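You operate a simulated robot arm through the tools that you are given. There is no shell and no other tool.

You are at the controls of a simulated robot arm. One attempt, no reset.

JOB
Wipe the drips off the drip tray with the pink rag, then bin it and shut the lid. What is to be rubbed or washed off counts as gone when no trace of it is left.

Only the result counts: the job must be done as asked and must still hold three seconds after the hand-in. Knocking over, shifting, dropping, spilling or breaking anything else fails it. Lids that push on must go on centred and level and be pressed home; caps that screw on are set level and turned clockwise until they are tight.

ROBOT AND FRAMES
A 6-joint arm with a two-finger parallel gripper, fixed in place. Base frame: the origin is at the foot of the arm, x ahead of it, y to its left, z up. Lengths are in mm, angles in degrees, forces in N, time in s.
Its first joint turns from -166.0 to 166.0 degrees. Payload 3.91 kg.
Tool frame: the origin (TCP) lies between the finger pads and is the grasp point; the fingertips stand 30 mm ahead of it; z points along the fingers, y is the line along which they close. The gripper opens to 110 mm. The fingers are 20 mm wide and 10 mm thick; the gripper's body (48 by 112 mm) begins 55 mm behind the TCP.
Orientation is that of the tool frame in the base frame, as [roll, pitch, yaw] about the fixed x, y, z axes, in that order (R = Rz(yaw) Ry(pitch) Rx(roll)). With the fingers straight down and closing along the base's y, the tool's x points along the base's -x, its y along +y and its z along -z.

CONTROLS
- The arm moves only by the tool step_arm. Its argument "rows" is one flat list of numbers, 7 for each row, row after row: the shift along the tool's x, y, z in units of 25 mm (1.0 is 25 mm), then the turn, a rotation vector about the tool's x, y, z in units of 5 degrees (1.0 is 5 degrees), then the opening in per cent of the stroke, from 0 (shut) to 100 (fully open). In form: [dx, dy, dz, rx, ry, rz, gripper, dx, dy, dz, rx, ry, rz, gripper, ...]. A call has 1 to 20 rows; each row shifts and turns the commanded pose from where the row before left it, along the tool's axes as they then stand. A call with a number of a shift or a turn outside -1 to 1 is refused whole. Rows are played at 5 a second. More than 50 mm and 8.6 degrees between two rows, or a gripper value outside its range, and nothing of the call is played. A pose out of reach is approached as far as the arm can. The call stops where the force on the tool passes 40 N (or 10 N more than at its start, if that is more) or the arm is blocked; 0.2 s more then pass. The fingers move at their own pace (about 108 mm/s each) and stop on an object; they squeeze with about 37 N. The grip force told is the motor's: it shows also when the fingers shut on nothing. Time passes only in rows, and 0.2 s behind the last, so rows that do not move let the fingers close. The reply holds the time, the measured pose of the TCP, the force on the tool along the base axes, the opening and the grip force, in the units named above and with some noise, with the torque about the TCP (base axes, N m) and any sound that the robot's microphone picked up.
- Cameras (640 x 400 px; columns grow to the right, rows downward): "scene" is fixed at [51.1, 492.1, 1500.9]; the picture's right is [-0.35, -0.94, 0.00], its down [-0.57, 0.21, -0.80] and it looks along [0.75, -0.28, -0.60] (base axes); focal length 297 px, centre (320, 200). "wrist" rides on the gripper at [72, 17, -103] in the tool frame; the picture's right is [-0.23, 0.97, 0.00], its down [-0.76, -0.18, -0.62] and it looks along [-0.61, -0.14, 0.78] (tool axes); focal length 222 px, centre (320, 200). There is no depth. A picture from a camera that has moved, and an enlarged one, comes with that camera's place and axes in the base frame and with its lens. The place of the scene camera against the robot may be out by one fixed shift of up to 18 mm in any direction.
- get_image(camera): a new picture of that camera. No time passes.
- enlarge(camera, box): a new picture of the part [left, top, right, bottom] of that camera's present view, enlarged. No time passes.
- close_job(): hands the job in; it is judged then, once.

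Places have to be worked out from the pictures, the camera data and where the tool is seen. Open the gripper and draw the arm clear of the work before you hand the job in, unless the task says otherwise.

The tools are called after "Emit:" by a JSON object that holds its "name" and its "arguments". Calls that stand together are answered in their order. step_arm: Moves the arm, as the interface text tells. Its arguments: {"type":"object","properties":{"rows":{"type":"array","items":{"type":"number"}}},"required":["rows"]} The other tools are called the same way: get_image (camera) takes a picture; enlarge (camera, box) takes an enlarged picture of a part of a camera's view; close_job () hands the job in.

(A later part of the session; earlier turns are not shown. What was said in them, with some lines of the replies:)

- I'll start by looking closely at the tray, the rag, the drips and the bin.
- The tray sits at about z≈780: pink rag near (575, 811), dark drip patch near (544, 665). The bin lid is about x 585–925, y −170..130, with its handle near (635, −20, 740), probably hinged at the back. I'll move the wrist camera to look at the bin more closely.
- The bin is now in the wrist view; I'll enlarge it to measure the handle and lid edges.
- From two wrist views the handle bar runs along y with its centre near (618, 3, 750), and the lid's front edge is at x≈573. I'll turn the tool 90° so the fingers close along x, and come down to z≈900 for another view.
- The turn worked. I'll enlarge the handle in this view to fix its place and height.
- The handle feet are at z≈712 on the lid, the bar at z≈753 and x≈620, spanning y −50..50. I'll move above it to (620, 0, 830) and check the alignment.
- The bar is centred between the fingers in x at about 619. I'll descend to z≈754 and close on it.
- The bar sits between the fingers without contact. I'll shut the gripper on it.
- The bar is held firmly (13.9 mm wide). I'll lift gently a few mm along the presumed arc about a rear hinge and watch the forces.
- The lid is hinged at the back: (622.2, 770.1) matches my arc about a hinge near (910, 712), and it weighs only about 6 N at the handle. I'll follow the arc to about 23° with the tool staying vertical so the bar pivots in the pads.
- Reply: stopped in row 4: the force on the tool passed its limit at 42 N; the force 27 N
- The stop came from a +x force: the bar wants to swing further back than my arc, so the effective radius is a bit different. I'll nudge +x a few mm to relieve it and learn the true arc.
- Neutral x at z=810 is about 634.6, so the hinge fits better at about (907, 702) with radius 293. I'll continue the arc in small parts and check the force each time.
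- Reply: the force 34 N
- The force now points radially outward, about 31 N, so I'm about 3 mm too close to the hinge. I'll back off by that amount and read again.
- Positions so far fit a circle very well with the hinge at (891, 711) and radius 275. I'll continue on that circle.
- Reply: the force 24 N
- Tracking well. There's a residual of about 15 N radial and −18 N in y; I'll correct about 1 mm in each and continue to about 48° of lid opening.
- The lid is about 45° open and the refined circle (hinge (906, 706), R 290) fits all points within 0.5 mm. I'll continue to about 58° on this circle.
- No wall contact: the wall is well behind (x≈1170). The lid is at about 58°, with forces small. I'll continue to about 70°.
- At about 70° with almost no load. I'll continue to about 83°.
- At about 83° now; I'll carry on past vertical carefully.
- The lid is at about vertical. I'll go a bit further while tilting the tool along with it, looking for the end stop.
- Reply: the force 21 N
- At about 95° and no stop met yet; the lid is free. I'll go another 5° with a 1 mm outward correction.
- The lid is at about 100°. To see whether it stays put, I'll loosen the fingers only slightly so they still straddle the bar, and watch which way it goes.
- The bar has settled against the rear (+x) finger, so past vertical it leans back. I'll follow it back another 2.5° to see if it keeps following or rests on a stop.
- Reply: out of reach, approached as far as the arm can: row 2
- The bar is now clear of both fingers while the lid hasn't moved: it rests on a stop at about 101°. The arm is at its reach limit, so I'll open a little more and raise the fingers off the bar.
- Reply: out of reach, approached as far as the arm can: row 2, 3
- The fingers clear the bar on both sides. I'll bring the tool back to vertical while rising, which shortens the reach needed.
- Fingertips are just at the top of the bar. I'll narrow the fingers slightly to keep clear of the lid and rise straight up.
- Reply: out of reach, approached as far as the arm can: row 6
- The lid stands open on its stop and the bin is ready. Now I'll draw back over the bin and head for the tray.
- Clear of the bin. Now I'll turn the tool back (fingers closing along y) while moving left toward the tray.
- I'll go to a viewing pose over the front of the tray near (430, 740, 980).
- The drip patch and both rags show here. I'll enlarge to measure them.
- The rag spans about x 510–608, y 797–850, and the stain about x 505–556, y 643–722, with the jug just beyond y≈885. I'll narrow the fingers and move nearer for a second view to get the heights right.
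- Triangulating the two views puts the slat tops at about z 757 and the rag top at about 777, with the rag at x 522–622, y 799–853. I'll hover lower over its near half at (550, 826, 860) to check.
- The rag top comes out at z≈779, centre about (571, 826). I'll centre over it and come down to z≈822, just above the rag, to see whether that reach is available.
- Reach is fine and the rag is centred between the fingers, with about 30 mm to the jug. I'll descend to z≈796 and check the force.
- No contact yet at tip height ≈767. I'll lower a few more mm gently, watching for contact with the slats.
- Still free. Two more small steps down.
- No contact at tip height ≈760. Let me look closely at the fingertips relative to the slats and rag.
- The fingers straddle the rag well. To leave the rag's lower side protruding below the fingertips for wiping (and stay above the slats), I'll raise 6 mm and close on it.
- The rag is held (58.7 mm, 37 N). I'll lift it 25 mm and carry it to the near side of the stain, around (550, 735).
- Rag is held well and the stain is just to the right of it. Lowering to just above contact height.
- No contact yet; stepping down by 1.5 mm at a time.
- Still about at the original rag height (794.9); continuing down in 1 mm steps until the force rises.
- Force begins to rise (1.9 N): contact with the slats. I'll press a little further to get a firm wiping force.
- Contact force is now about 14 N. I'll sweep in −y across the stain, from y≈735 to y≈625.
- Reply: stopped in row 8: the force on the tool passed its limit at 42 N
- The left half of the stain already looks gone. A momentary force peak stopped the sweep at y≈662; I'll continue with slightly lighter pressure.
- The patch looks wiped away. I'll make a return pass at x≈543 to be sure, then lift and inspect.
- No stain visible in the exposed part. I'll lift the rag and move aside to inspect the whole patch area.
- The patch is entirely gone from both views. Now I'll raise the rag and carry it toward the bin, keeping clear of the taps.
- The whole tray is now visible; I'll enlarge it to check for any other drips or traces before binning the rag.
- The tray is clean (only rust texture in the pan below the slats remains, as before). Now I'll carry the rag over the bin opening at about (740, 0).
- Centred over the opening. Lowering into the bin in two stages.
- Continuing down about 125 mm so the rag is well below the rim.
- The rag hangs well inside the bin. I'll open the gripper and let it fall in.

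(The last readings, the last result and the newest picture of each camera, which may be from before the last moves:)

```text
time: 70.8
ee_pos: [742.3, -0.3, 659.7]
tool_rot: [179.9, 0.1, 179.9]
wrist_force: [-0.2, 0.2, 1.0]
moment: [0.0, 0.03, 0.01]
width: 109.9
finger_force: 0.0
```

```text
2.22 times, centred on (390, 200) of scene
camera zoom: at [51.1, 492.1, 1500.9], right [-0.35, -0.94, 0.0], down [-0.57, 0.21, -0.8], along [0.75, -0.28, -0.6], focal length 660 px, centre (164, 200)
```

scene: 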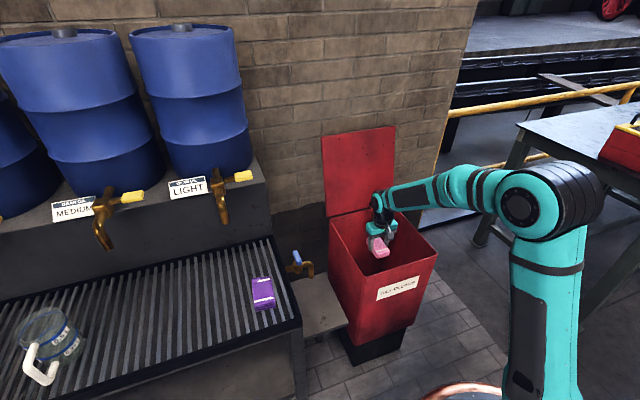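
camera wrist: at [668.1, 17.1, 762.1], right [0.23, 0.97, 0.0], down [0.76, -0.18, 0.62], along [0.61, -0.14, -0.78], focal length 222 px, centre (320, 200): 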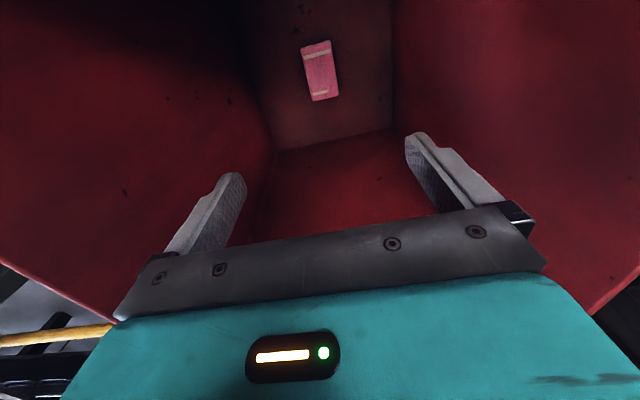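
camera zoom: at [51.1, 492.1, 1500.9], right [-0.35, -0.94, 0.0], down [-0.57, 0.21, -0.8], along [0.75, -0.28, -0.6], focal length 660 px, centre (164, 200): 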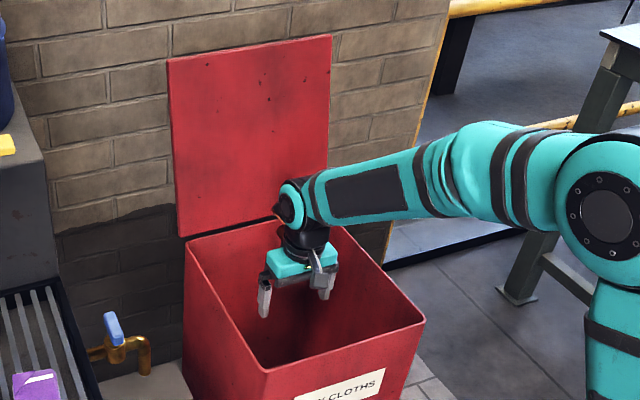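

The rag lies on the bin floor. Now I'll rise out of the bin, turning the tool back to close along x for re-gripping the lid handle.

Emit:
{"name": "step_arm", "arguments": {"rows": [0, 0, -1, 0, 0, 0, 100, 0, 0, -1, 0, 0, 0, 100, 0, 0, -1, 0, 0, 0, 60, 0, 0, -1, 0, 0, 0, 28, 0, 0, -1, 0, 0, 1, 28, 0, 0, -1, 0, 0, 1, 28, 0, 0, -1, 0, 0, 1, 28, 0, 0, -1, 0, 0, 1, 28, 0, 0, -1, 0, 0, 1, 28, 0, 0, -1, 0, 0, 1, 28, 0, 0, -1, 0, 0, 1, 28, 0, 0, -1, 0, 0, 1, 28, 0, 0, -1, 0, 0, 1, 28, 0, 0, -1, 0, 0, 1, 28, 0, 0, -1, 0, 0, 1, 28, 0, 0, -1, 0, 0, 1, 28, 0, 0, -1, 0, 0, 1, 28, 0, 0, -0.7, 0, 0, 1, 28, 0, 0, 0, 0, 0, 1, 28, 0, 0, 0, 0, 0, 1, 28]}}

Emit:
{"name": "step_arm", "arguments": {"rows": [0, 0, 0, 0, 0, 1, 28, 0, 0, 0, 0, 0, 1, 28, 0, 0, 0, 0, 0, 0, 28]}}

Emit:
{"name": "get_image", "arguments": {"camera": "wrist"}}

Emit:
{"name": "get_image", "arguments": {"camera": "scene"}}

```text
time: 75.0
ee_pos: [742.4, -3.1, 1098.7]
tool_rot: [179.9, -0.1, 100.0]
wrist_force: [0.7, 0.6, 0.0]
moment: [0.02, 0.01, 0.03]
width: 30.9
finger_force: 0.1
```

```text
time: 75.8
ee_pos: [741.7, -0.0, 1100.9]
tool_rot: [180.0, -0.1, 90.0]
wrist_force: [0.0, 1.5, 0.3]
moment: [0.0, -0.04, -0.02]
width: 30.7
finger_force: 0.0
```

```text
taken
camera wrist: at [757.7, 71.9, 1203.8], right [0.97, -0.23, 0.0], down [-0.18, -0.76, 0.62], along [-0.14, -0.61, -0.78], focal length 222 px, centre (320, 200)
```

wrist: 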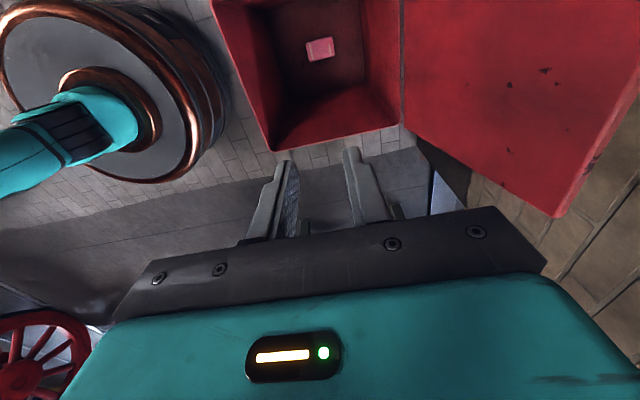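

```text
taken
```

scene: 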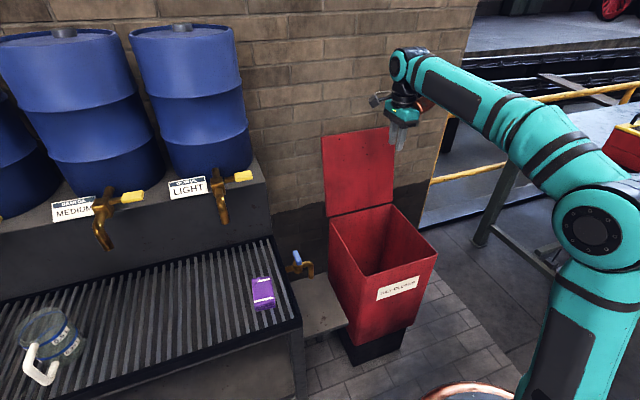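

The rag is visible on the bin floor. I'll move over the lid's top edge toward the handle, at about (985, 0, 1088).

Emit:
{"name": "step_arm", "arguments": {"rows": [0, 0.97, 0.05, 0, 0, 0, 28, 0, 0.97, 0.05, 0, 0, 0, 28, 0, 0.97, 0.05, 0, 0, 0, 28, 0, 0.97, 0.05, 0, 0, 0, 28, 0, 0.97, 0.05, 0, 0, 0, 28, 0, 0.97, 0.05, 0, 0, 0, 28, 0, 0.97, 0.05, 0, 0, 0, 28, 0, 0.97, 0.05, 0, 0, 0, 28, 0, 0.97, 0.05, 0, 0, 0, 28, 0, 0.97, 0.05, 0, 0, 0, 28, 0, 0, 0, 0, 0, 0, 28]}}

Emit:
{"name": "get_image", "arguments": {"camera": "wrist"}}

Emit:
{"name": "enlarge", "arguments": {"camera": "wrist", "box": [180, 0, 440, 230]}}

```text
time: 78.2
ee_pos: [983.2, -1.6, 1089.6]
tool_rot: [179.9, -0.2, 89.9]
wrist_force: [0.2, 0.0, -1.2]
moment: [0.02, 0.04, -0.02]
width: 30.9
finger_force: 0.1
```

```text
taken
camera wrist: at [998.6, 72.0, 1193.0], right [0.97, -0.23, 0.0], down [-0.18, -0.76, 0.62], along [-0.14, -0.61, -0.78], focal length 222 px, centre (320, 200)
```

wrist: 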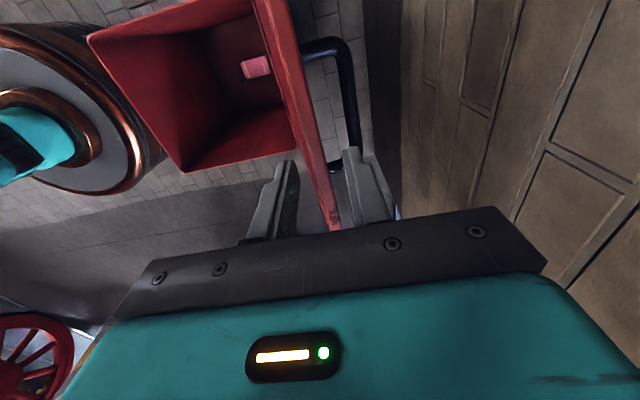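

```text
1.74 times, centred on (310, 115) of wrist
camera zoom: at [998.6, 72.0, 1193.0], right [0.97, -0.23, 0.0], down [-0.18, -0.76, 0.62], along [-0.14, -0.61, -0.78], focal length 386 px, centre (337, 348)
```

zoom: 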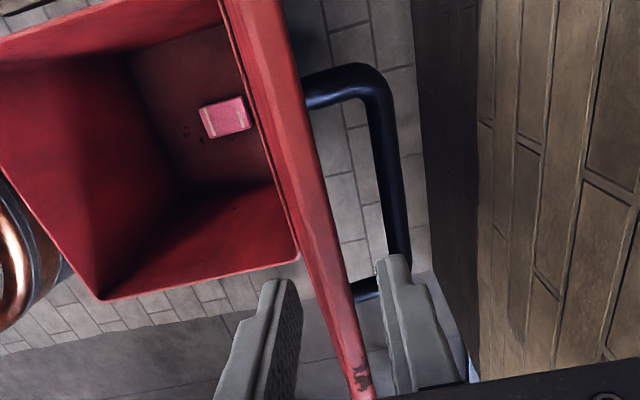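

The bar reads at x≈1012, z≈976, and the lid's top outer edge at about (978, 1029). The rear finger gap is tight, so I'll narrow the fingers and come down diagonally behind the lid edge.

Emit:
{"name": "step_arm", "arguments": {"rows": [0, 0.26, 0.4, 0, 0, 0, 18, 0, 0.26, 0.4, 0, 0, 0, 18, 0, 0.22, 0.38, 0, 0, 0, 18, 0, 0, 0, 0, 0, 0, 18]}}

Emit:
{"name": "enlarge", "arguments": {"camera": "wrist", "box": [180, 0, 440, 230]}}

```text
time: 79.2
ee_pos: [1000.5, -0.5, 1059.6]
tool_rot: [180.0, -0.1, 89.9]
wrist_force: [0.0, -0.9, 0.2]
moment: [0.0, 0.0, 0.01]
width: 19.8
finger_force: 0.0
```

```text
1.74 times, centred on (310, 115) of wrist
camera zoom: at [1017.1, 71.7, 1163.2], right [0.97, -0.23, 0.0], down [-0.18, -0.76, 0.62], along [-0.14, -0.61, -0.78], focal length 386 px, centre (337, 348)
```

zoom: 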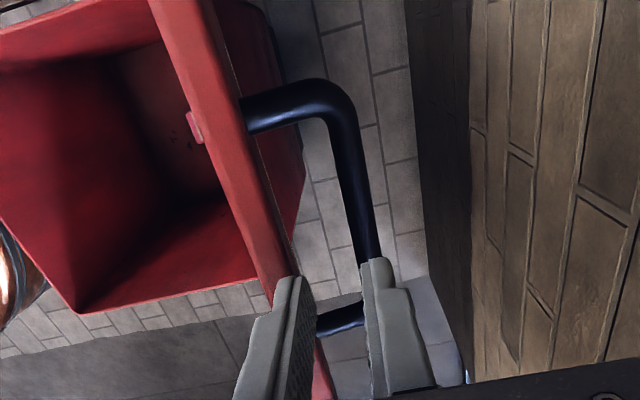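

The front finger looks very close to the lid edge. I'll close the fingers further, go down diagonally to about (1010, 1031) behind the lid edge, and check again.

Emit:
{"name": "step_arm", "arguments": {"rows": [0, 0, 0, 0, 0, 0, 6, 0, 0, 0, 0, 0, 0, 6, 0, 0.16, 0.3, 0, 0, 0, 6, 0, 0.14, 0.32, 0, 0, 0, 6, 0, 0.1, 0.3, 0, 0, 0, 6, 0, 0, 0.2, 0, 0, 0, 6, 0, 0, 0, 0, 0, 0, 6]}}

Emit:
{"name": "enlarge", "arguments": {"camera": "wrist", "box": [180, 0, 440, 230]}}

```text
time: 80.8
ee_pos: [1011.7, -0.7, 1030.6]
tool_rot: [179.9, -0.1, 90.0]
wrist_force: [-0.2, 0.1, 0.7]
moment: [-0.01, 0.05, 0.04]
width: 6.6
finger_force: 0.1
```

```text
1.74 times, centred on (310, 115) of wrist
camera zoom: at [1027.9, 72.0, 1135.0], right [0.97, -0.23, 0.0], down [-0.18, -0.76, 0.62], along [-0.14, -0.61, -0.78], focal length 386 px, centre (337, 348)
```

zoom: 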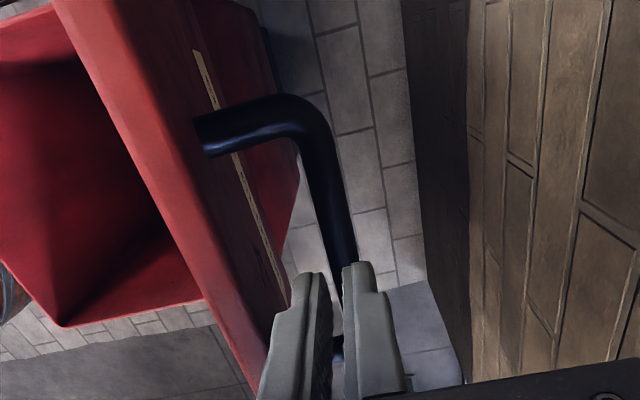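

The fingers are now behind the lid and above the bar (bar x≈1014). I'll open to about 28 mm and descend around it.

Emit:
{"name": "step_arm", "arguments": {"rows": [0, 0.04, 0, 0, 0, 0, 25, 0, 0, 0, 0, 0, 0, 25, 0, 0, 0.5, 0, 0, 0, 25, 0, 0, 0.5, 0, 0, 0, 25, 0, 0, 0.4, 0, 0, 0, 25, 0, 0, 0.4, 0, 0, 0, 25, 0, 0, 0, 0, 0, 0, 25]}}

Emit:
{"name": "enlarge", "arguments": {"camera": "wrist", "box": [180, 0, 440, 230]}}

```text
time: 82.4
ee_pos: [1013.5, -0.6, 987.6]
tool_rot: [180.0, -0.2, 90.0]
wrist_force: [1.0, -0.2, -0.3]
moment: [-0.01, 0.01, -0.02]
width: 26.8
finger_force: 0.0
```

```text
1.74 times, centred on (310, 115) of wrist
camera zoom: at [1028.9, 73.0, 1089.6], right [0.97, -0.23, 0.0], down [-0.18, -0.76, 0.62], along [-0.14, -0.61, -0.78], focal length 386 px, centre (337, 348)
```

zoom: 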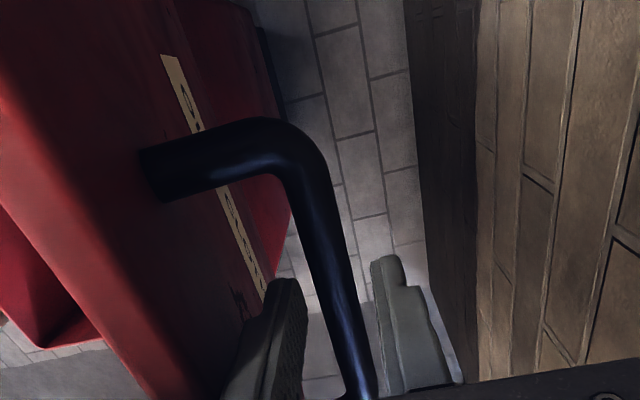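

The bar lies between the fingers. Closing on it.

Emit:
{"name": "step_arm", "arguments": {"rows": [0, 0, 0, 0, 0, 0, 0, 0, 0, 0, 0, 0, 0, 0, 0, 0, 0, 0, 0, 0, 0, 0, 0, 0, 0, 0, 0, 0]}}

Emit:
{"name": "enlarge", "arguments": {"camera": "wrist", "box": [180, 0, 440, 230]}}

```text
time: 83.4
ee_pos: [1011.6, 0.0, 986.9]
tool_rot: [179.9, -0.1, 90.0]
wrist_force: [1.5, 0.0, 1.2]
moment: [0.02, -0.03, -0.72]
width: 13.6
finger_force: 45.5
```

```text
1.74 times, centred on (310, 115) of wrist
camera zoom: at [1028.9, 73.0, 1089.8], right [0.97, -0.23, 0.0], down [-0.18, -0.76, 0.62], along [-0.14, -0.61, -0.78], focal length 386 px, centre (337, 348)
```

zoom: 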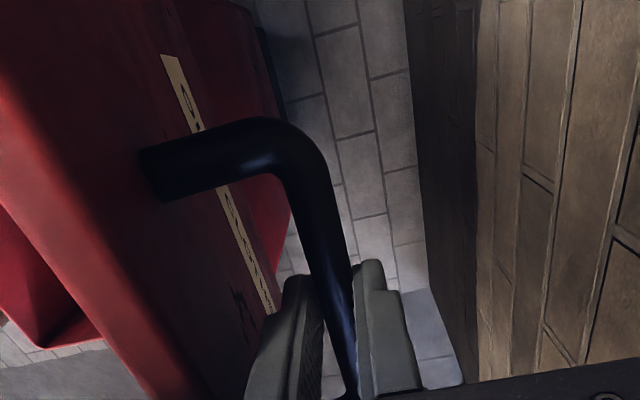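

Gripped (13.6 mm) at about (1012, 987), i.e. the TCP is 11 mm above the bar. I'll run the arc in reverse, checking forces in parts.

Emit:
{"name": "step_arm", "arguments": {"rows": [0, -0.472, -0.176, 0, 0, 0, 0, 0, -0.484, -0.152, 0, 0, 0, 0, 0, -0.488, -0.136, 0, 0, 0, 0, 0, -0.492, -0.112, 0, 0, 0, 0, 0, 0, 0, 0, 0, 0, 0]}}

```text
time: 84.6
ee_pos: [964.9, 0.5, 1001.1]
tool_rot: [179.8, -0.2, 90.1]
wrist_force: [-1.2, 1.3, -4.1]
moment: [0.31, 0.03, -0.73]
width: 13.5
finger_force: 44.9
```

Tracking very well with small forces. Continuing past vertical.

Emit:
{"name": "step_arm", "arguments": {"rows": [0, -0.5, -0.088, 0, 0, 0, 0, 0, -0.5, -0.068, 0, 0, 0, 0, 0, -0.504, -0.048, 0, 0, 0, 0, 0, -0.508, -0.024, 0, 0, 0, 0, 0, -0.508, -0.004, 0, 0, 0, 0, 0, -0.504, 0.02, 0, 0, 0, 0, 0, 0, 0, 0, 0, 0, 0]}}

```text
time: 86.2
ee_pos: [888.7, -0.0, 1006.8]
tool_rot: [179.9, 0.1, 89.9]
wrist_force: [-1.4, 3.8, 9.4]
moment: [0.35, 0.06, -0.74]
width: 13.7
finger_force: 45.2
```

Good. Continuing down to α≈71.

Emit:
{"name": "step_arm", "arguments": {"rows": [0, -0.504, 0.028, 0, 0, 0, 0, 0, -0.504, 0.064, 0, 0, 0, 0, 0, -0.5, 0.084, 0, 0, 0, 0, 0, -0.496, 0.108, 0, 0, 0, 0, 0, -0.488, 0.128, 0, 0, 0, 0, 0, -0.484, 0.152, 0, 0, 0, 0, 0, 0, 0, 0, 0, 0, 0]}}

```text
time: 87.8
ee_pos: [813.9, 0.0, 990.5]
tool_rot: [179.9, 0.1, 90.2]
wrist_force: [-2.9, 8.9, 3.6]
moment: [0.38, 0.04, -0.66]
width: 13.5
finger_force: 44.2
```

Forces remain small. Next part.

Emit:
{"name": "step_arm", "arguments": {"rows": [0, -0.476, 0.172, 0, 0, 0, 0, 0, -0.468, 0.192, 0, 0, 0, 0, 0, -0.464, 0.212, 0, 0, 0, 0, 0, -0.448, 0.232, 0, 0, 0, 0, 0, -0.44, 0.252, 0, 0, 0, 0, 0, -0.428, 0.268, 0, 0, 0, 0, 0, 0, 0, 0, 0, 0, 0]}}

Emit:
{"name": "get_image", "arguments": {"camera": "scene"}}

```text
time: 89.4
ee_pos: [746.7, -0.5, 958.9]
tool_rot: [-180.0, 0.0, 90.1]
wrist_force: [3.0, 14.8, -9.4]
moment: [0.38, -0.03, -0.53]
width: 13.8
finger_force: 45.1
```

```text
taken
```

scene: 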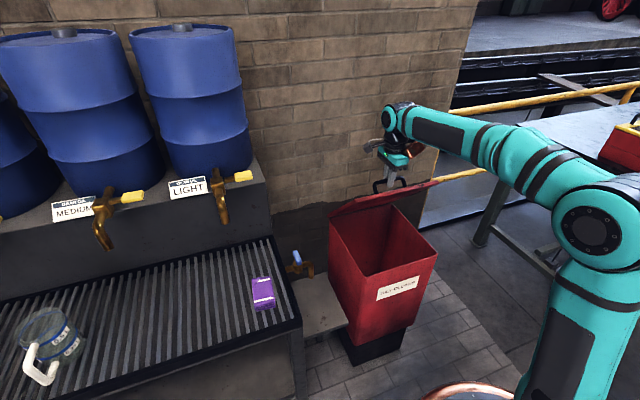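

The lid is half-way down. I'll relieve the small y-force and continue.

Emit:
{"name": "step_arm", "arguments": {"rows": [0.03, -0.416, 0.288, 0, 0, 0, 0, 0, -0.404, 0.308, 0, 0, 0, 0, 0, -0.392, 0.324, 0, 0, 0, 0, 0, -0.372, 0.34, 0, 0, 0, 0, 0, -0.36, 0.356, 0, 0, 0, 0, 0, -0.344, 0.372, 0, 0, 0, 0, 0, 0, 0, 0, 0, 0, 0]}}

```text
time: 91.0
ee_pos: [688.1, -0.5, 909.1]
tool_rot: [179.8, 0.0, 90.0]
wrist_force: [-5.8, -10.3, -0.1]
moment: [-0.56, 0.07, -0.4]
width: 13.3
finger_force: 44.9
```

Continuing.

Emit:
{"name": "step_arm", "arguments": {"rows": [-0.015, -0.328, 0.388, 0, 0, 0, 0, 0, -0.312, 0.4, 0, 0, 0, 0, 0, -0.292, 0.416, 0, 0, 0, 0, 0, -0.272, 0.424, 0, 0, 0, 0, 0, -0.256, 0.44, 0, 0, 0, 0, 0, -0.236, 0.448, 0, 0, 0, 0, 0, 0, 0, 0, 0, 0, 0]}}

```text
time: 92.6
ee_pos: [646.3, 0.1, 845.1]
tool_rot: [179.9, -0.1, 90.0]
wrist_force: [-10.9, -0.2, 1.9]
moment: [0.48, 0.12, -0.25]
width: 13.5
finger_force: 45.0
```

Nearly shut; continuing with a small x correction.

Emit:
{"name": "step_arm", "arguments": {"rows": [0, -0.246, 0.456, 0, 0, 0, 0, 0, -0.196, 0.468, 0, 0, 0, 0, 0, -0.176, 0.476, 0, 0, 0, 0, 0, -0.152, 0.484, 0, 0, 0, 0, 0, -0.136, 0.488, 0, 0, 0, 0, 0, 0, 0, 0, 0, 0, 0]}}

```text
time: 94.0
ee_pos: [625.1, -1.2, 787.1]
tool_rot: [179.8, 0.0, 90.0]
wrist_force: [0.6, -7.9, -3.7]
moment: [-0.39, -0.04, -0.04]
width: 13.6
finger_force: 44.6
```

About 4° left. Lowering the rest gently to the closed position.

Emit:
{"name": "step_arm", "arguments": {"rows": [0, -0.06, 0.246, 0, 0, 0, 0, 0, -0.052, 0.246, 0, 0, 0, 0, 0, -0.04, 0.2, 0, 0, 0, 0, 0, -0.02, 0.1, 0, 0, 0, 0, 0, 0, 0, 0, 0, 0, 0]}}

Emit:
{"name": "enlarge", "arguments": {"camera": "scene", "box": [310, 180, 470, 300]}}

```text
time: 95.2
ee_pos: [619.7, -0.7, 766.6]
tool_rot: [180.0, -0.1, 90.0]
wrist_force: [10.8, -11.1, -5.8]
moment: [-0.19, -0.15, -0.03]
width: 13.7
finger_force: 44.8
```

```text
3.33 times, centred on (390, 240) of scene
camera zoom: at [51.1, 492.1, 1500.9], right [-0.35, -0.94, 0.0], down [-0.57, 0.21, -0.8], along [0.75, -0.28, -0.6], focal length 990 px, centre (87, 67)
```

zoom: 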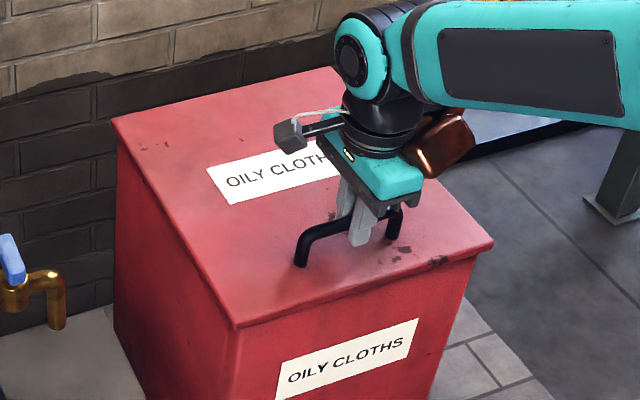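

It looks shut, but the tool still carries about 6 N of lid weight. I'll push down in 1 mm steps until the lid takes the load.

Emit:
{"name": "step_arm", "arguments": {"rows": [0, 0, 0.04, 0, 0, 0, 0, 0, 0, 0, 0, 0, 0, 0]}}

Emit:
{"name": "step_arm", "arguments": {"rows": [0, 0.02, 0.04, 0, 0, 0, 0, 0, 0, 0, 0, 0, 0, 0]}}

```text
time: 95.8
ee_pos: [619.6, -0.6, 767.1]
tool_rot: [179.8, -0.1, 90.0]
wrist_force: [3.5, -11.7, 10.0]
moment: [-0.34, -0.04, -0.05]
width: 13.8
finger_force: 45.0
```

```text
time: 96.4
ee_pos: [619.1, 0.1, 765.6]
tool_rot: [179.8, -0.1, 90.0]
wrist_force: [-6.1, -12.5, 35.0]
moment: [-0.11, 0.06, -0.03]
width: 13.8
finger_force: 44.8
```

The lid is firmly seated (35 N reaction). I'll ease the pressure, open the fingers and lift straight away.

Emit:
{"name": "step_arm", "arguments": {"rows": [0, 0, -0.08, 0, 0, 0, 0, 0, 0, 0, 0, 0, 0, 30, 0, 0, 0, 0, 0, 0, 60, 0, 0, 0, 0, 0, 0, 60]}}

Emit:
{"name": "get_image", "arguments": {"camera": "wrist"}}

```text
time: 97.4
ee_pos: [620.0, 0.4, 765.6]
tool_rot: [180.0, 0.0, 90.1]
wrist_force: [0.7, -0.4, 0.4]
moment: [-0.05, -0.02, 0.01]
width: 65.9
finger_force: 0.0
```

```text
taken
camera wrist: at [636.5, 73.1, 869.8], right [0.97, -0.23, 0.0], down [-0.18, -0.76, 0.62], along [-0.14, -0.61, -0.78], focal length 222 px, centre (320, 200)
```

wrist: 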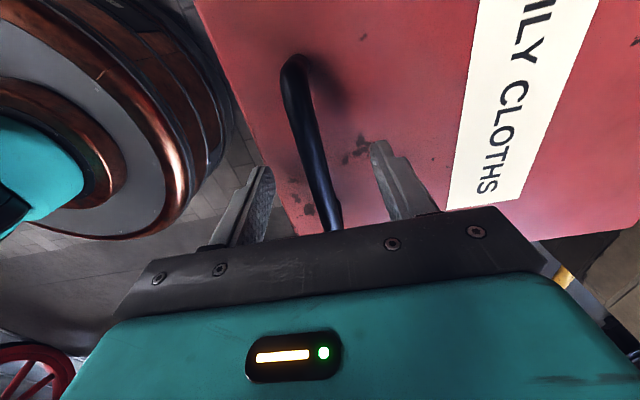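

Fingers are clear of the bar with zero force. Raising straight up and drawing back.

Emit:
{"name": "step_arm", "arguments": {"rows": [0, 0, -0.5, 0, 0, 0, 60, 0, 0, -0.8, 0, 0, 0, 60, 0, 0, -1, 0, 0, 0, 60, 0, 0, -1, 0, 0, 0, 60, 0, 0, -1, 0, 0, 0, 60, 0, -0.4, -1, 0, 0, 0, 80, 0, -0.8, -1, 0, 0, 0, 100, 0, -1, -1, 0, 0, 0, 100, 0, -1, -1, 0, 0, 0, 100, 0, -1, -1, 0, 0, 0, 100, 0, -1, -1, 0, 0, 0, 100, 0, -1, -1, 0, 0, 0, 100, 0, -1, -0.5, 0, 0, 0, 100, 0, 0, 0, 0, 0, 0, 100]}}

Emit:
{"name": "get_image", "arguments": {"camera": "scene"}}

Emit:
{"name": "enlarge", "arguments": {"camera": "scene", "box": [310, 180, 470, 300]}}

Emit:
{"name": "enlarge", "arguments": {"camera": "scene", "box": [0, 230, 310, 400]}}

```text
time: 100.4
ee_pos: [438.6, 0.1, 1063.9]
tool_rot: [179.9, -0.1, 90.1]
wrist_force: [0.5, -0.6, 0.5]
moment: [0.0, 0.02, 0.0]
width: 110.1
finger_force: 0.0
```

```text
taken
```

scene: 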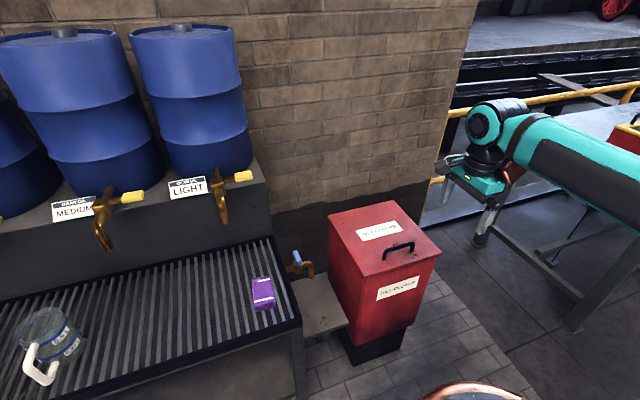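

```text
3.33 times, centred on (390, 240) of scene
camera zoom: at [51.1, 492.1, 1500.9], right [-0.35, -0.94, 0.0], down [-0.57, 0.21, -0.8], along [0.75, -0.28, -0.6], focal length 990 px, centre (87, 67)
```

zoom: 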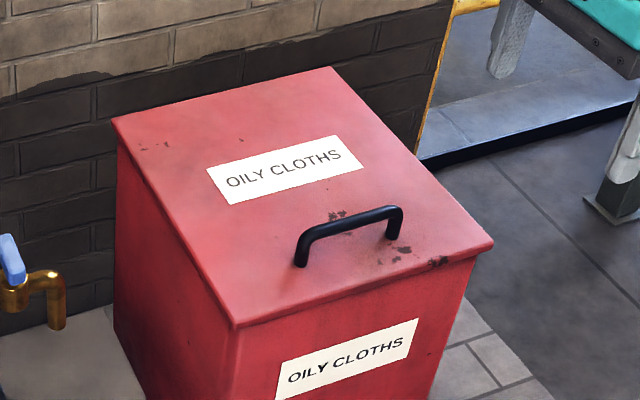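

```text
2.06 times, centred on (155, 315) of scene
camera zoom: at [51.1, 492.1, 1500.9], right [-0.35, -0.94, 0.0], down [-0.57, 0.21, -0.8], along [0.75, -0.28, -0.6], focal length 613 px, centre (661, -37)
```

zoom: 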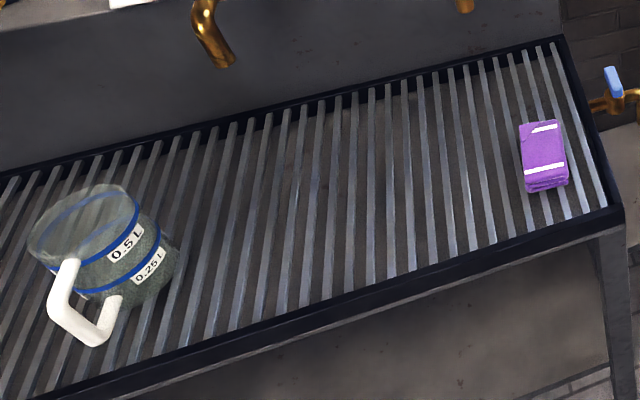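

The lid is shut flush and the tray is clean. The jug and purple rag haven't moved, the gripper is open and the arm is clear of the work, so I'm handing the job in.

Emit:
{"name": "close_job", "arguments": {}}

```text
The job is handed in.
```

The job is done and handed in. I haven't been told how it was judged.

- **Wiping:** I wiped the dark drip patch off the tray with the pink rag in two passes. No trace showed in close-up views from either camera afterwards. A few faint rust-coloured marks are still in the pan below the slats. They were there at the start, and I took them to be part of the tray rather than drips.
- **Binning:** I dropped the rag inside the oily-cloths bin, and the wrist camera showed it lying on the floor of the bin.
- **Lid:** I lowered the lid by its handle and pressed it down until it pushed back with about 35 N. It looks flush in the last picture.
- **Everything else:** The jug, the purple rag and the taps look unmoved. I finished with the gripper open and the arm drawn back from the work.
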